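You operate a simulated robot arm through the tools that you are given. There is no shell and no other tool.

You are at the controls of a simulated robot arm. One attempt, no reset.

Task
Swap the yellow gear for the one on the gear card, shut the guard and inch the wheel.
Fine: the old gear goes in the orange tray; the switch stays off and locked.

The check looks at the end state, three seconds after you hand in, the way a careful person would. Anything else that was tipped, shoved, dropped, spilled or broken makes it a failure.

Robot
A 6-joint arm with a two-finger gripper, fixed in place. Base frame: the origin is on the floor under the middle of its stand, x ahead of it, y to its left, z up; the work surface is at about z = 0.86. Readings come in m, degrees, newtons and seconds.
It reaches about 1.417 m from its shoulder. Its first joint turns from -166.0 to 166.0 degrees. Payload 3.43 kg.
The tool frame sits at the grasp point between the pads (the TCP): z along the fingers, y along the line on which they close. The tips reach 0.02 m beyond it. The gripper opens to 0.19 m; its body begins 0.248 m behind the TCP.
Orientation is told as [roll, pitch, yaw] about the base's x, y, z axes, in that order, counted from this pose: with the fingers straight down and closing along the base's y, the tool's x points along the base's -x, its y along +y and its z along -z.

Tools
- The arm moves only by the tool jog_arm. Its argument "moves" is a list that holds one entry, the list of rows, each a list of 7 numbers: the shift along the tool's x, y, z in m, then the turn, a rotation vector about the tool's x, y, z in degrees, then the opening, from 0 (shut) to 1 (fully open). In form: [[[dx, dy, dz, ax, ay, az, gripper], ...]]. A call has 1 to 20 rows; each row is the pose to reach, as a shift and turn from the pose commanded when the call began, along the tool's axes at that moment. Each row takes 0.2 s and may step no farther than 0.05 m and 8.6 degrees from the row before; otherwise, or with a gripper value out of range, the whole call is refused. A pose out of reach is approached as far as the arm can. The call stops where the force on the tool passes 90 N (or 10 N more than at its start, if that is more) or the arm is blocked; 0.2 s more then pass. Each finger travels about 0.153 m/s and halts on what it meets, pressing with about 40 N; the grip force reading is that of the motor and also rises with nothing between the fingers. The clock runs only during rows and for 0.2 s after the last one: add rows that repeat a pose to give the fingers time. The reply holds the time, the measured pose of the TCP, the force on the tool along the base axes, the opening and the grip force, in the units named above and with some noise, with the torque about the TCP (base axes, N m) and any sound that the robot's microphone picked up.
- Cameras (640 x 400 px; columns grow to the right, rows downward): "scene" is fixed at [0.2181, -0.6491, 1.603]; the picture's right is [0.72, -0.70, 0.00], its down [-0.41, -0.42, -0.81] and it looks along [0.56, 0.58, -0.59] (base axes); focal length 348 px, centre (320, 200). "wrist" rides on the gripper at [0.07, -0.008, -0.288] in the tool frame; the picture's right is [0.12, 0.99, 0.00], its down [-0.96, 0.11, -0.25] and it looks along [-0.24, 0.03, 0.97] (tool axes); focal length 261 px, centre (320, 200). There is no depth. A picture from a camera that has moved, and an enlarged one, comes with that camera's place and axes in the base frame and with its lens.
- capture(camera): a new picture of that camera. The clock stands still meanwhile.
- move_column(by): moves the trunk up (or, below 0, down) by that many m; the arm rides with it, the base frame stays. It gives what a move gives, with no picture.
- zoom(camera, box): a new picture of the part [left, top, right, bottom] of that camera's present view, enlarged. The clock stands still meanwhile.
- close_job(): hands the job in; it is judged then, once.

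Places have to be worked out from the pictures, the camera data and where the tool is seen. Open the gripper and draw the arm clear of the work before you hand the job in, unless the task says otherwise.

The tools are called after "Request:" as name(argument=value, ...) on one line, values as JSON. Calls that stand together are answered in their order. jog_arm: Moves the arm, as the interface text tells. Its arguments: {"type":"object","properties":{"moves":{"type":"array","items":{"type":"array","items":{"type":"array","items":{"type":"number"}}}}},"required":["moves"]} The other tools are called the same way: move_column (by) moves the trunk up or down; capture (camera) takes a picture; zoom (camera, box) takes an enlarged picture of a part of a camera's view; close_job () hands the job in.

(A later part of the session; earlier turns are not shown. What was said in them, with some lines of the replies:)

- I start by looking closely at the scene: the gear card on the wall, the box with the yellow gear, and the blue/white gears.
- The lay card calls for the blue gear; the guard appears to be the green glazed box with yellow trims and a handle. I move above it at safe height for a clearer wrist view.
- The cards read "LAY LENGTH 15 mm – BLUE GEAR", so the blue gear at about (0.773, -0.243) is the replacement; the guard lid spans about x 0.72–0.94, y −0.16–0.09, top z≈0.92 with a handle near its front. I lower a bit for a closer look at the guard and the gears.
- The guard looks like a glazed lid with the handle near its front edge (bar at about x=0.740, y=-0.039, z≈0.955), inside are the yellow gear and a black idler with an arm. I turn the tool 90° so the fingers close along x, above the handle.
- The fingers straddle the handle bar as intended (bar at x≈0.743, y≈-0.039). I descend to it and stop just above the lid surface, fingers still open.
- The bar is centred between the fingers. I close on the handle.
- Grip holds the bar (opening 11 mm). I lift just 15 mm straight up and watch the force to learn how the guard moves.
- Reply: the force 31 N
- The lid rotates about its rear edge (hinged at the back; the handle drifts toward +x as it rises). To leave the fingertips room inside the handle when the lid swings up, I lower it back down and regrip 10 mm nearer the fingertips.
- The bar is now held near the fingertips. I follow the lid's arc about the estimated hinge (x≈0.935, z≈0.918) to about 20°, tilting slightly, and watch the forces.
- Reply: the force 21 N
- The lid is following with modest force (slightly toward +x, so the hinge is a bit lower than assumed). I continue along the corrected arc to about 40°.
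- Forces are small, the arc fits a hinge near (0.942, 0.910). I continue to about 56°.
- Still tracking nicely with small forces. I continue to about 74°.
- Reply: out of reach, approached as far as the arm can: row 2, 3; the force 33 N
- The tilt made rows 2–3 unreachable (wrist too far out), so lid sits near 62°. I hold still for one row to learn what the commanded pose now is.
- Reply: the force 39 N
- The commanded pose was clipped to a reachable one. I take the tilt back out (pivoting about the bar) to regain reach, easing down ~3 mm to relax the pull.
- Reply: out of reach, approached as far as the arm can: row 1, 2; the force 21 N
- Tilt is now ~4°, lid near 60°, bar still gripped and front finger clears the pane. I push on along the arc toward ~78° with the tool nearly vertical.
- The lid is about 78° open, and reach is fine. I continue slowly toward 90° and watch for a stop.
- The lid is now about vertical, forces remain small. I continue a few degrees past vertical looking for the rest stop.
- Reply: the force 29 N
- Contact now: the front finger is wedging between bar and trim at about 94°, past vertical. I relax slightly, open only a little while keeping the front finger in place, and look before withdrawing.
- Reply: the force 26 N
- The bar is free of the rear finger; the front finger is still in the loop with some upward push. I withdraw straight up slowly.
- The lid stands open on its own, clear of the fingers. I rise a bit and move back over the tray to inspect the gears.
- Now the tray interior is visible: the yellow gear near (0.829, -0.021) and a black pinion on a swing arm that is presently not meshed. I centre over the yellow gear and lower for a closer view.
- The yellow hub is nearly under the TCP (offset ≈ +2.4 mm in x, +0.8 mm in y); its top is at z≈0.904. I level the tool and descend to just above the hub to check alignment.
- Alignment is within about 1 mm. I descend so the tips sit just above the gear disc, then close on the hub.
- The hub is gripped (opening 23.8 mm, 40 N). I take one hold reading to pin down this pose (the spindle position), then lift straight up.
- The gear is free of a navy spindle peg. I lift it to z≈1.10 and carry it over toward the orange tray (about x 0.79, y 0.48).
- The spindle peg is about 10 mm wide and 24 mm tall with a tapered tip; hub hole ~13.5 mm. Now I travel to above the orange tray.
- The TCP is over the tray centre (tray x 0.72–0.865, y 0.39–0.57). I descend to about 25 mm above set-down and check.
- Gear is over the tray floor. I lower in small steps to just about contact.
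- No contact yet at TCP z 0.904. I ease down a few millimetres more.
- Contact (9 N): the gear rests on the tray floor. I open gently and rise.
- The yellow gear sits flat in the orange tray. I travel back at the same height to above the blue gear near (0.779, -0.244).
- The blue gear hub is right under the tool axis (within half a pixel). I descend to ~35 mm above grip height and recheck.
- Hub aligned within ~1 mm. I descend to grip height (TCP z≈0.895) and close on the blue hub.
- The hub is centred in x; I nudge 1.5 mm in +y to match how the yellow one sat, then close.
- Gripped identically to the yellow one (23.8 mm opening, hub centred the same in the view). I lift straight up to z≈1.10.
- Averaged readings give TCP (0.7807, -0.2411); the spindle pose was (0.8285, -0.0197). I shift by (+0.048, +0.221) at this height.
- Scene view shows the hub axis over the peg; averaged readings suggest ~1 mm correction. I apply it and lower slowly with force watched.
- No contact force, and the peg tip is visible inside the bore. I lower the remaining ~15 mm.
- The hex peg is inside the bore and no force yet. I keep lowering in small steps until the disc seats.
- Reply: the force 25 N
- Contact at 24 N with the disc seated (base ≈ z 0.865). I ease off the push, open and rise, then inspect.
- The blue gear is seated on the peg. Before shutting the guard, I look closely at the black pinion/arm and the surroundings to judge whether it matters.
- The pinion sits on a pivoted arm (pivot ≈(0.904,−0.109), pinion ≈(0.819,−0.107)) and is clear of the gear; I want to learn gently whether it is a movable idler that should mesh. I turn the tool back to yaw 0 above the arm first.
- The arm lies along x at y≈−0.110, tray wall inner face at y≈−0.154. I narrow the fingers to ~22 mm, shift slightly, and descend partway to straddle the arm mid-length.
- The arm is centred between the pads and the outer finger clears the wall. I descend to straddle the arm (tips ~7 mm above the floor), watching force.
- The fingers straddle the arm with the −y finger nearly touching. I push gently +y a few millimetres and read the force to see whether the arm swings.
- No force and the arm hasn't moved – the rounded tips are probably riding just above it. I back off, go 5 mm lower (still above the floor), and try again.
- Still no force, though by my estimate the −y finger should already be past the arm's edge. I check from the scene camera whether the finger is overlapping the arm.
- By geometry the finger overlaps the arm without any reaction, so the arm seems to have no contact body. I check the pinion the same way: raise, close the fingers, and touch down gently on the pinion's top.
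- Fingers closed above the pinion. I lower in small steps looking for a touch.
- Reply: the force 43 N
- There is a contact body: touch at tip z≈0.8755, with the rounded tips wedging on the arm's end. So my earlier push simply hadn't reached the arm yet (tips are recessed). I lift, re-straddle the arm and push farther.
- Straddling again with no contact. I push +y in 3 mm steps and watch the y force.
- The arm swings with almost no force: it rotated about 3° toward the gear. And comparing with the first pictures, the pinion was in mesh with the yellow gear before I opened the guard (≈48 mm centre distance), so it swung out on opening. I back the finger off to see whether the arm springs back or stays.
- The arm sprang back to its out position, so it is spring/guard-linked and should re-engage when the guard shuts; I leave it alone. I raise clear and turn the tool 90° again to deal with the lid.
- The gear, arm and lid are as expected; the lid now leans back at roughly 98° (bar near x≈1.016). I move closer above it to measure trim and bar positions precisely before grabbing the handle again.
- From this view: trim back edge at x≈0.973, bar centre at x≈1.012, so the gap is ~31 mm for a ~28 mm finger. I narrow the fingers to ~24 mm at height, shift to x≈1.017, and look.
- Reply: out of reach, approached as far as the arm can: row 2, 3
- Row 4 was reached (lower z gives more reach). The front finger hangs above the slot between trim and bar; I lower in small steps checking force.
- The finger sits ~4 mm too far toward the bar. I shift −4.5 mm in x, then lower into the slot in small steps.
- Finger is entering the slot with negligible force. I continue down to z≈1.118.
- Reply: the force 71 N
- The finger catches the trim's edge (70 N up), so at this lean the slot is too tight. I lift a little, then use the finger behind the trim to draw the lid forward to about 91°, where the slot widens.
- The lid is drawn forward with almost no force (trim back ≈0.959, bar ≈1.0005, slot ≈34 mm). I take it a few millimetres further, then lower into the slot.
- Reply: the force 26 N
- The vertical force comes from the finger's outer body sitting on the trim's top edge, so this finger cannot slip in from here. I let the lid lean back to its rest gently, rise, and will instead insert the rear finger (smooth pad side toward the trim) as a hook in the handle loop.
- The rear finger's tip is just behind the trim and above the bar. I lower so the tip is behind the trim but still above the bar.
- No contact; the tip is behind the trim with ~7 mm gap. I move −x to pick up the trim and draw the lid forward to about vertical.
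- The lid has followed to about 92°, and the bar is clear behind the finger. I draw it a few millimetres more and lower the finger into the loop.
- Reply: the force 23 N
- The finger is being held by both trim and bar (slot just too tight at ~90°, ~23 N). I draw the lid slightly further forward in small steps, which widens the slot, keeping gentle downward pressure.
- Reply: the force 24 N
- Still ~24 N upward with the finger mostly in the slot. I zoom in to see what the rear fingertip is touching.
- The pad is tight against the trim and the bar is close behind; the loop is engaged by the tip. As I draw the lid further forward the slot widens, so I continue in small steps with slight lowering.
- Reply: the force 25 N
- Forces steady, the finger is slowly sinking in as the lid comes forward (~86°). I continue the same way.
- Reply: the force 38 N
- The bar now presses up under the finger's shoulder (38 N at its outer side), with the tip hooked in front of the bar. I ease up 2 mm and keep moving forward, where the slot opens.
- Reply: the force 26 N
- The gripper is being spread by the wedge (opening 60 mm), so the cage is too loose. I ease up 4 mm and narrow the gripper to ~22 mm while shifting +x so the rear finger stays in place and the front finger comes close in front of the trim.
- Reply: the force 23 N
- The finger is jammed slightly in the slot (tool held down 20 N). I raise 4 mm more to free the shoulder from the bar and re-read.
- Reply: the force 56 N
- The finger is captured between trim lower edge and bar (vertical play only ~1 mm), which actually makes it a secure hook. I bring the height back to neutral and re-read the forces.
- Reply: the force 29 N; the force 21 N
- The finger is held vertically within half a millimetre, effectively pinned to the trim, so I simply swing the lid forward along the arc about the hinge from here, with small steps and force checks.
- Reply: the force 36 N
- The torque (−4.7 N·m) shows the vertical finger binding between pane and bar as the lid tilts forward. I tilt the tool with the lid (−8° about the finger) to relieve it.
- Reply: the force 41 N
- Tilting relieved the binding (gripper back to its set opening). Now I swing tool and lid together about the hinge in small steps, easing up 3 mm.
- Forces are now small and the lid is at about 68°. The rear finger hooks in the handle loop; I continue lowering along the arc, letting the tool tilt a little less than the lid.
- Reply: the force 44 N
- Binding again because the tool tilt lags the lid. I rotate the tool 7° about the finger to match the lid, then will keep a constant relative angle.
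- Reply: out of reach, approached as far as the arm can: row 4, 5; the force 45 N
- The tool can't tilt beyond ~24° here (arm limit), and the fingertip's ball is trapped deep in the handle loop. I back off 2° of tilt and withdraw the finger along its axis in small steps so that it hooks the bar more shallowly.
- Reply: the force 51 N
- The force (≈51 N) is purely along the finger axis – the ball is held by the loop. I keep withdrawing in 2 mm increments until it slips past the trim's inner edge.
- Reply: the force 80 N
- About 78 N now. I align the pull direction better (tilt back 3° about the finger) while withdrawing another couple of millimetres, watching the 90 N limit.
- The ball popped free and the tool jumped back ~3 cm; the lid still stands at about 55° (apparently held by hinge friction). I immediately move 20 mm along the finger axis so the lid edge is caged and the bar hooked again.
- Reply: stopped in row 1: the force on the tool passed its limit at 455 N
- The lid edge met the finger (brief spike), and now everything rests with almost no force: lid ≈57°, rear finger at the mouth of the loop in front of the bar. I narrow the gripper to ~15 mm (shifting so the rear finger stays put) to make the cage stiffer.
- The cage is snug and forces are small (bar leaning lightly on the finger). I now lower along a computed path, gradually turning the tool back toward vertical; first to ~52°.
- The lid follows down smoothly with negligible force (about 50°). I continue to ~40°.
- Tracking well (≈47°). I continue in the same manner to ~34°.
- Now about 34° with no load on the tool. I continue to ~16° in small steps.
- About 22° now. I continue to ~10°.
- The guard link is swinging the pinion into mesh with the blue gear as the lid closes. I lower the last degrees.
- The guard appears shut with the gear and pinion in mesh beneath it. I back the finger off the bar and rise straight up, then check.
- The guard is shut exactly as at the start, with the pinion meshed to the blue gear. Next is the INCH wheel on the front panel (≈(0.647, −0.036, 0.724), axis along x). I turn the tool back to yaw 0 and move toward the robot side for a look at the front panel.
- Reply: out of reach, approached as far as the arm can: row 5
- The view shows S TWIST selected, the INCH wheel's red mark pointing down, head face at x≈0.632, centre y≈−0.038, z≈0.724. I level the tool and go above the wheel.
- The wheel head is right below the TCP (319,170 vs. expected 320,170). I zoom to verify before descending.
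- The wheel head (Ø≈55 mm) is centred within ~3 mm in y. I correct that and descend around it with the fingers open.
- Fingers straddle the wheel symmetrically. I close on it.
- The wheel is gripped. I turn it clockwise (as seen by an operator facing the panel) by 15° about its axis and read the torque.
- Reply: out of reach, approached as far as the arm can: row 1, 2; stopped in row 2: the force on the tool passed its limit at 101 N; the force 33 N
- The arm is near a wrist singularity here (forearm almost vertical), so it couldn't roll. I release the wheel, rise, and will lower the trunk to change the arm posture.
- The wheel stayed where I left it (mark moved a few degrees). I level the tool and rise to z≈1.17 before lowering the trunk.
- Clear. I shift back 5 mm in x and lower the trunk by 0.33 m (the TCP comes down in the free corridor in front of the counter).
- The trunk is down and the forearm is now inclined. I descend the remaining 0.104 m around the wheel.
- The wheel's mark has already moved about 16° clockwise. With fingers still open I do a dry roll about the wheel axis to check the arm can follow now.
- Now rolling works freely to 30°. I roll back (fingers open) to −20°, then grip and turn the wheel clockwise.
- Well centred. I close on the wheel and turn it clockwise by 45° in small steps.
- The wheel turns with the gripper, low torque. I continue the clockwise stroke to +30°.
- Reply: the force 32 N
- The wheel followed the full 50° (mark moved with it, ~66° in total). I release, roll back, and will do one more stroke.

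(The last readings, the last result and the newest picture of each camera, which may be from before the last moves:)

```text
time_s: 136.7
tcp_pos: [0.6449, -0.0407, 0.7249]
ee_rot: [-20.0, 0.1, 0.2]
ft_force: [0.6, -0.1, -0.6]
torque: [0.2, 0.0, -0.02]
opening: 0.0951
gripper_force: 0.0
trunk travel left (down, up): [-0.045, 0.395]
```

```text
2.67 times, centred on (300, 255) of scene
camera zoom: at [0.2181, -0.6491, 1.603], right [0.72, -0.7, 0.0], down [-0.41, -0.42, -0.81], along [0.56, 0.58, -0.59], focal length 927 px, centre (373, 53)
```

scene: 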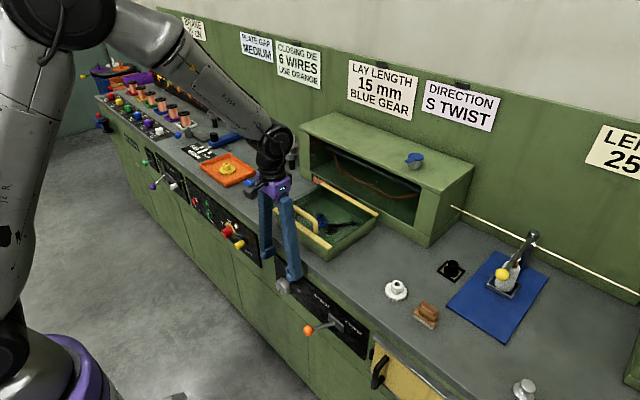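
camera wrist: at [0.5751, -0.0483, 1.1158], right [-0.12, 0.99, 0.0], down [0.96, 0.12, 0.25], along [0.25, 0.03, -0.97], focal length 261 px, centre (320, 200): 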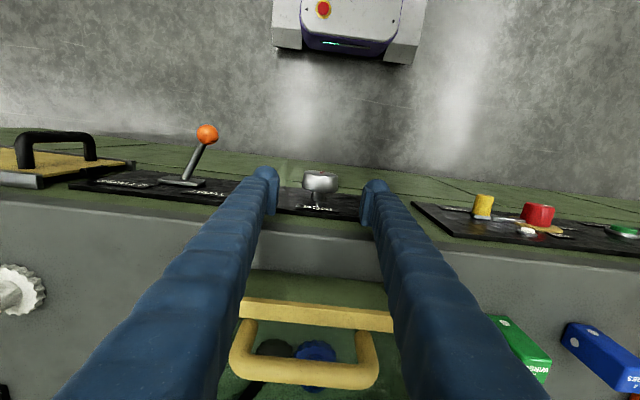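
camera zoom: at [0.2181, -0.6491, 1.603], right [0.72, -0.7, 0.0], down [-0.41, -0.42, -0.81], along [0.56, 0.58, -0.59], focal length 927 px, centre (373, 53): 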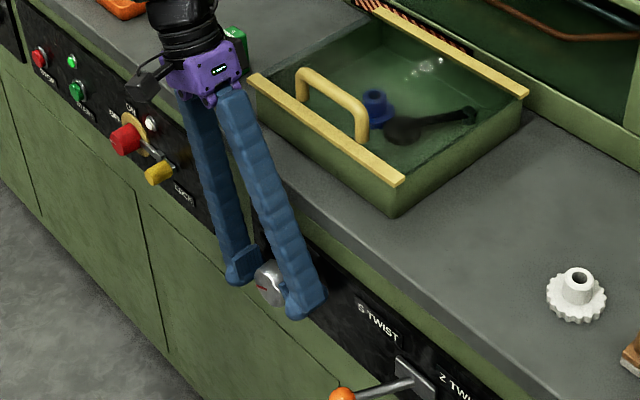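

The wheel holds its new position. I do one more clockwise stroke of 50°.

Request:
jog_arm(moves=[[[0, 0.001, 0, 0, 0, 0, 0.35], [0, 0.001, 0, 0, 0, 0, 0.2], [0, 0.001, 0, 0, 0, 0, 0.2], [0, 0.001, 0, -6, 0, 0, 0.2], [0, 0.001, 0, -12, 0, 0, 0.2], [0, 0.001, 0, -18, 0, 0, 0.2], [0, 0.001, 0, -24, 0, 0, 0.2], [0, 0.001, 0, -30, 0, 0, 0.2], [0, 0.001, 0, -36, 0, 0, 0.2], [0, 0.001, 0, -42, 0, 0, 0.2], [0, 0.001, 0, -48, 0, 0, 0.2], [0, 0.001, 0, -50, 0, 0, 0.2]]])

Request:
jog_arm(moves=[[[0, 0, 0, 0, 0, 0, 0.35], [0, 0, 0, 0, 0, 0, 0.5], [0, 0, 0, 0, 0, 0, 0.5], [0, 0, 0, 8.3, 0, 0, 0.5], [0, 0, 0, 16.6, 0, 0, 0.5], [0, 0, 0, 25, 0, 0, 0.5], [0, 0, 0, 33.3, 0, 0, 0.5], [0, 0, 0, 41.6, 0, 0, 0.5], [0, 0, 0, 50, 0, 0, 0.5]]])

Request:
zoom(camera="wrist", box=[250, 140, 390, 250])

Request:
zoom(camera="scene", box=[220, 180, 380, 330])

```text
time_s: 139.3
tcp_pos: [0.6446, -0.0426, 0.7234]
ee_rot: [29.9, -0.1, 0.0]
ft_force: [-2.8, -40.6, 4.3]
torque: [-0.2, 0.52, -0.08]
opening: 0.0563
gripper_force: 45.0
trunk travel left (down, up): [-0.045, 0.395]
```

```text
time_s: 141.3
tcp_pos: [0.646, -0.0398, 0.724]
ee_rot: [-19.9, 0.0, 0.3]
ft_force: [0.4, -1.2, -0.1]
torque: [0.15, -0.01, -0.01]
opening: 0.0948
gripper_force: 0.0
trunk travel left (down, up): [-0.045, 0.395]
```

```text
3.64 times, centred on (320, 195) of wrist
camera zoom: at [0.5741, 0.0513, 0.9965], right [-0.12, 0.93, -0.34], down [0.96, 0.2, 0.19], along [0.25, -0.3, -0.92], focal length 948 px, centre (320, 218)
```

zoom: 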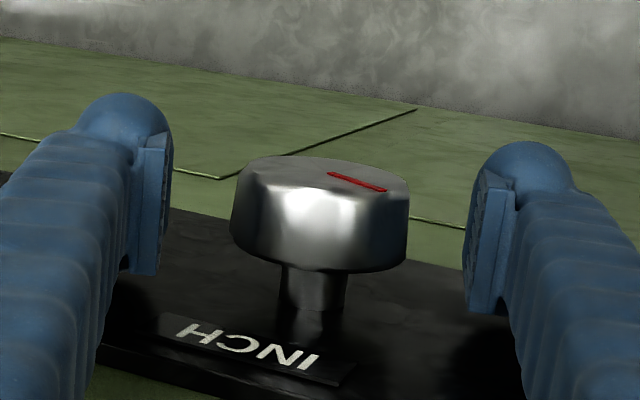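

```text
2.67 times, centred on (300, 255) of scene
camera zoom: at [0.2181, -0.6491, 1.603], right [0.72, -0.7, 0.0], down [-0.41, -0.42, -0.81], along [0.56, 0.58, -0.59], focal length 927 px, centre (373, 53)
```

zoom: 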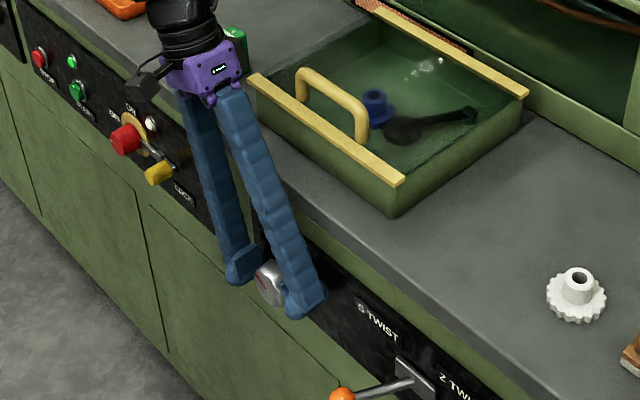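

The wheel has now been turned well over 90° and the machine's bow/rope inside the cabinet looks moved. Let me look at the whole machine.

Request:
zoom(camera="scene", box=[290, 100, 490, 250])

Request:
capture(camera="scene")

```text
2.67 times, centred on (390, 175) of scene
camera zoom: at [0.2181, -0.6491, 1.603], right [0.72, -0.7, 0.0], down [-0.41, -0.42, -0.81], along [0.56, 0.58, -0.59], focal length 927 px, centre (133, 267)
```

zoom: 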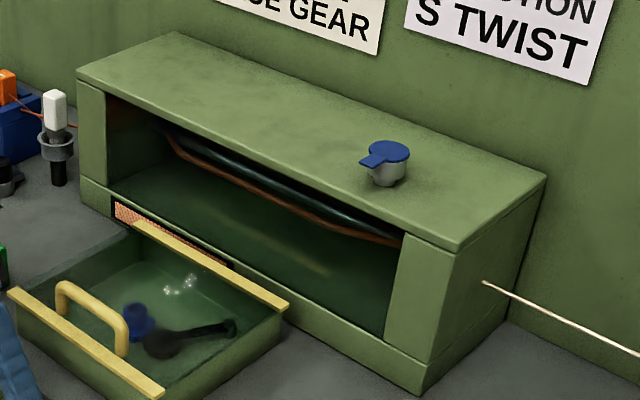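

```text
taken
```

scene: 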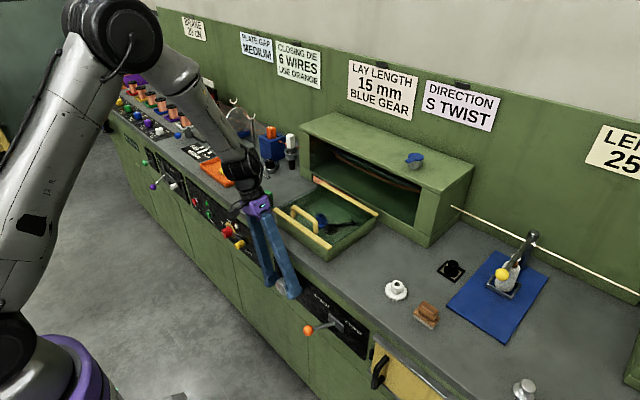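

Inching worked: the bow inside the cabinet has rotated and the rope sample strip changed its pattern. I zoom in on the sample strip and the trays.

Request:
zoom(camera="scene", box=[305, 165, 375, 210])

Request:
zoom(camera="scene", box=[190, 180, 290, 270])

Request:
zoom(camera="scene", box=[190, 140, 290, 210])

```text
8.89 times, centred on (340, 188) of scene
camera zoom: at [0.2181, -0.6491, 1.603], right [0.72, -0.7, 0.0], down [-0.41, -0.42, -0.81], along [0.56, 0.58, -0.59], focal length 3091 px, centre (142, 311)
```

zoom: 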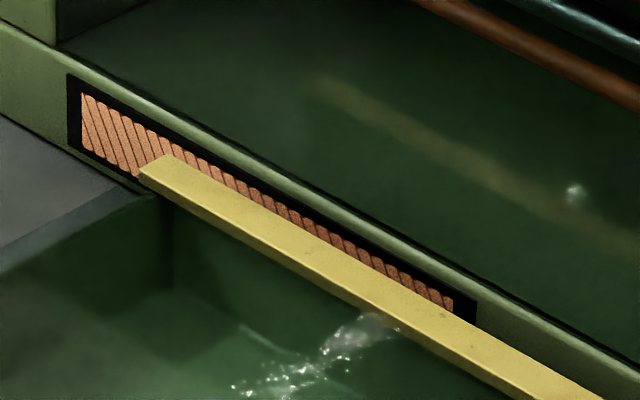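

```text
4.44 times, centred on (240, 225) of scene
camera zoom: at [0.2181, -0.6491, 1.603], right [0.72, -0.7, 0.0], down [-0.41, -0.42, -0.81], along [0.56, 0.58, -0.59], focal length 1545 px, centre (676, 89)
```

zoom: 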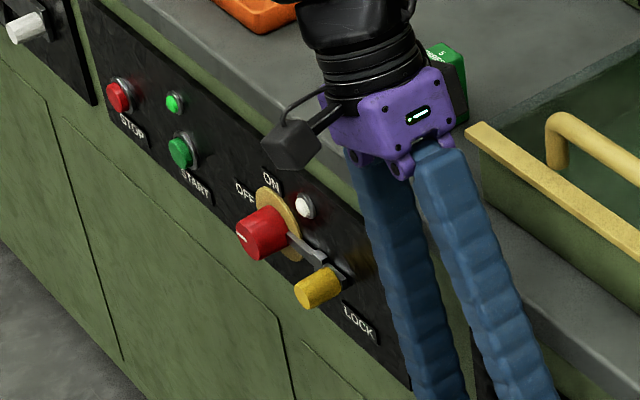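

```text
5.71 times, centred on (240, 175) of scene
camera zoom: at [0.2181, -0.6491, 1.603], right [0.72, -0.7, 0.0], down [-0.41, -0.42, -0.81], along [0.56, 0.58, -0.59], focal length 1987 px, centre (777, 343)
```

zoom: 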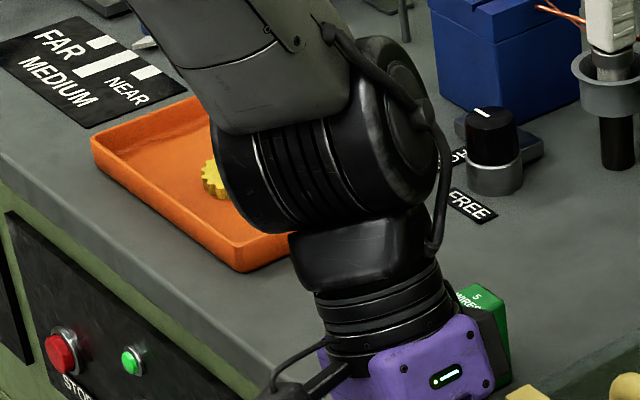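

The lay window now shows the new rope pattern, the yellow gear is in the orange tray, and the switch is still OFF and locked. I roll the tool level and withdraw straight up by raising the trunk.

Request:
jog_arm(moves=[[[0, 0, 0, -7, 0, 0, 0.5], [0, 0, 0, -14, 0, 0, 0.5], [0, 0, 0, -19.9, 0, 0, 0.5], [0, 0, 0, -19.9, 0, 0, 0.5]]])

Request:
move_column(by=0.33)

Request:
jog_arm(moves=[[[0, 0, -0.045, 0, 0, 0, 0.5], [0, 0, -0.09, 0, 0, 0, 0.5], [0, 0, -0.135, 0, 0, 0, 0.5], [0.04, 0, -0.16, 0, 0, 0, 0.5], [0.08, 0, -0.17, 0, 0, 0, 0.5], [0.12, 0, -0.18, 0, 0, 0, 0.5], [0.16, 0, -0.18, 0, 0, 0, 0.5]]])

Request:
capture(camera="scene")

Request:
capture(camera="wrist")

```text
time_s: 142.3
tcp_pos: [0.646, -0.0397, 0.7257]
ee_rot: [0.0, 0.0, 0.0]
ft_force: [0.4, -0.6, 0.5]
torque: [0.1, 0.0, 0.0]
opening: 0.095
gripper_force: 0.0
trunk travel left (down, up): [-0.045, 0.395]
```

```text
time_s: 145.6
tcp_pos: [0.645, -0.0389, 1.0533]
ee_rot: [0.0, 0.0, 0.1]
ft_force: [-0.4, -1.2, 0.2]
torque: [0.03, 0.0, -0.02]
opening: 0.0952
gripper_force: 0.0
trunk travel left (down, up): [-0.375, 0.065]
```

```text
time_s: 147.2
tcp_pos: [0.4838, -0.0392, 1.2344]
ee_rot: [-0.1, -0.1, 0.1]
ft_force: [-0.6, 0.9, 0.3]
torque: [-0.01, -0.09, -0.01]
opening: 0.095
gripper_force: 0.1
trunk travel left (down, up): [-0.375, 0.065]
```

```text
taken
```

scene: 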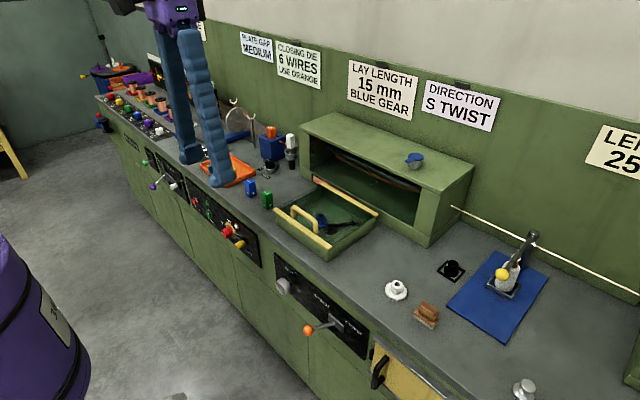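

```text
taken
camera wrist: at [0.4128, -0.0467, 1.5212], right [-0.12, 0.99, 0.0], down [0.96, 0.12, 0.25], along [0.25, 0.03, -0.97], focal length 261 px, centre (320, 200)
```

wrist: 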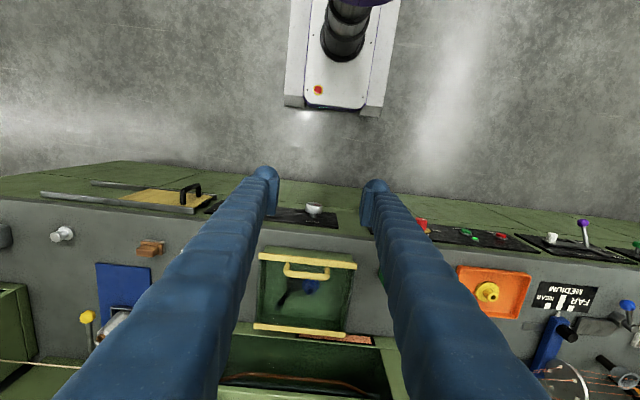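

The arm is clear. I do a final close inspection of guard, gear, orange tray, switch and neighbours before handing in.

Request:
zoom(camera="scene", box=[260, 165, 390, 265])

Request:
zoom(camera="wrist", box=[240, 230, 380, 340])

Request:
zoom(camera="scene", box=[180, 170, 380, 340])

Request:
zoom(camera="wrist", box=[400, 200, 560, 340])

```text
4.00 times, centred on (325, 215) of scene
camera zoom: at [0.2181, -0.6491, 1.603], right [0.72, -0.7, 0.0], down [-0.41, -0.42, -0.81], along [0.56, 0.58, -0.59], focal length 1391 px, centre (300, 140)
```

zoom: 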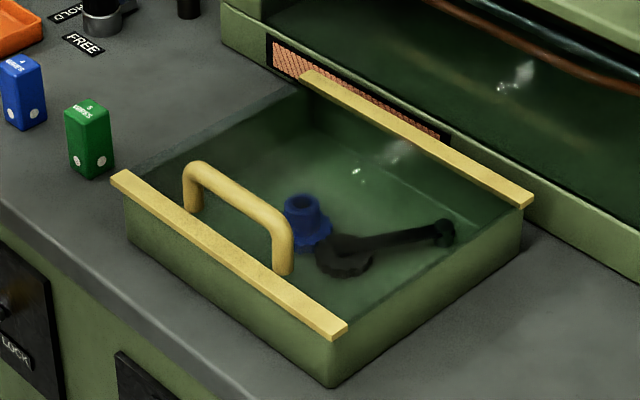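

```text
3.64 times, centred on (310, 285) of wrist
camera zoom: at [0.4128, -0.0467, 1.5212], right [-0.12, 0.99, 0.0], down [0.96, 0.12, 0.25], along [0.25, 0.03, -0.97], focal length 948 px, centre (356, -109)
```

zoom: 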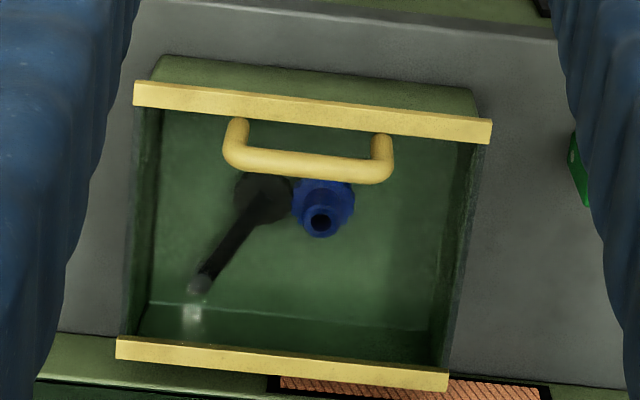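

```text
2.35 times, centred on (280, 255) of scene
camera zoom: at [0.2181, -0.6491, 1.603], right [0.72, -0.7, 0.0], down [-0.41, -0.42, -0.81], along [0.56, 0.58, -0.59], focal length 818 px, centre (414, 71)
```

zoom: 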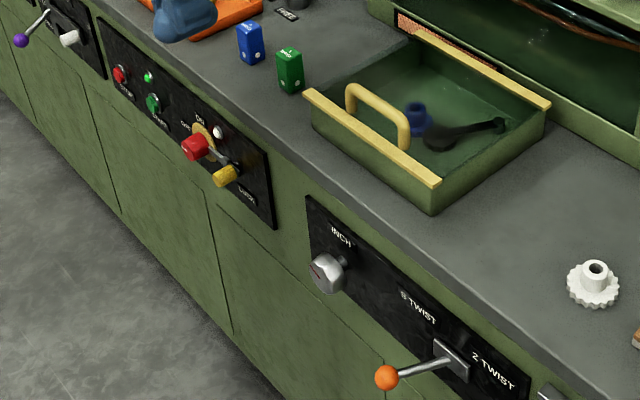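

```text
2.86 times, centred on (480, 270) of wrist
camera zoom: at [0.4128, -0.0467, 1.5212], right [-0.12, 0.99, 0.0], down [0.96, 0.12, 0.25], along [0.25, 0.03, -0.97], focal length 745 px, centre (-137, 0)
```

zoom: 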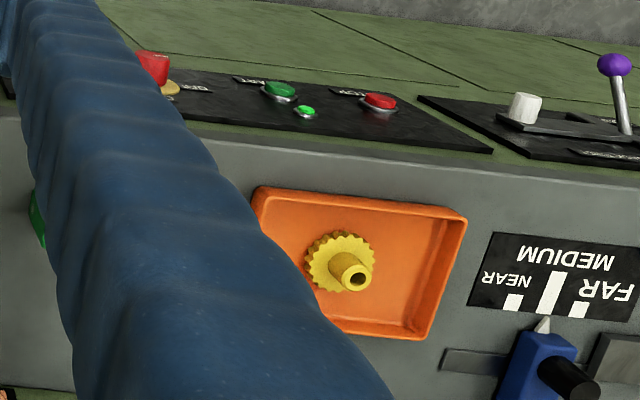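

Everything checks out: the blue gear is seated on the spindle with the pinion meshed, and the guard is fully shut. The wheel has been inched, with the bow and lay sample changed. The yellow gear is in the orange tray, the switch is off and locked, and the gripper is open and clear. I hand the job in.

Request:
close_job()

```text
The job is handed in.
```

The job is handed in. I swapped the yellow gear for the blue one the lay card calls for (15 mm), shut the guard and inched the wheel.

- **Gears:** The blue gear is seated on the spindle. When the guard closed, the pinion swung into mesh with it. The yellow gear is in the orange tray.
- **Guard:** It is fully shut, in the same position as at the start. Getting it closed took some force. While I was lowering the lid, the handle popped loose from the finger and the lid met it with a brief spike of 455 N. I saw no damage to the lid or handle in the final pictures.
- **Wheel:** I turned it clockwise a little over 100° in total. The bow inside the cabinet moved, and the rope sample in the window changed to a finer lay.
- **Switch:** It was still off and locked in the last picture. I did not touch it.

The gripper is open and the arm is clear of the work. Nothing else looked moved or tipped in the final check.
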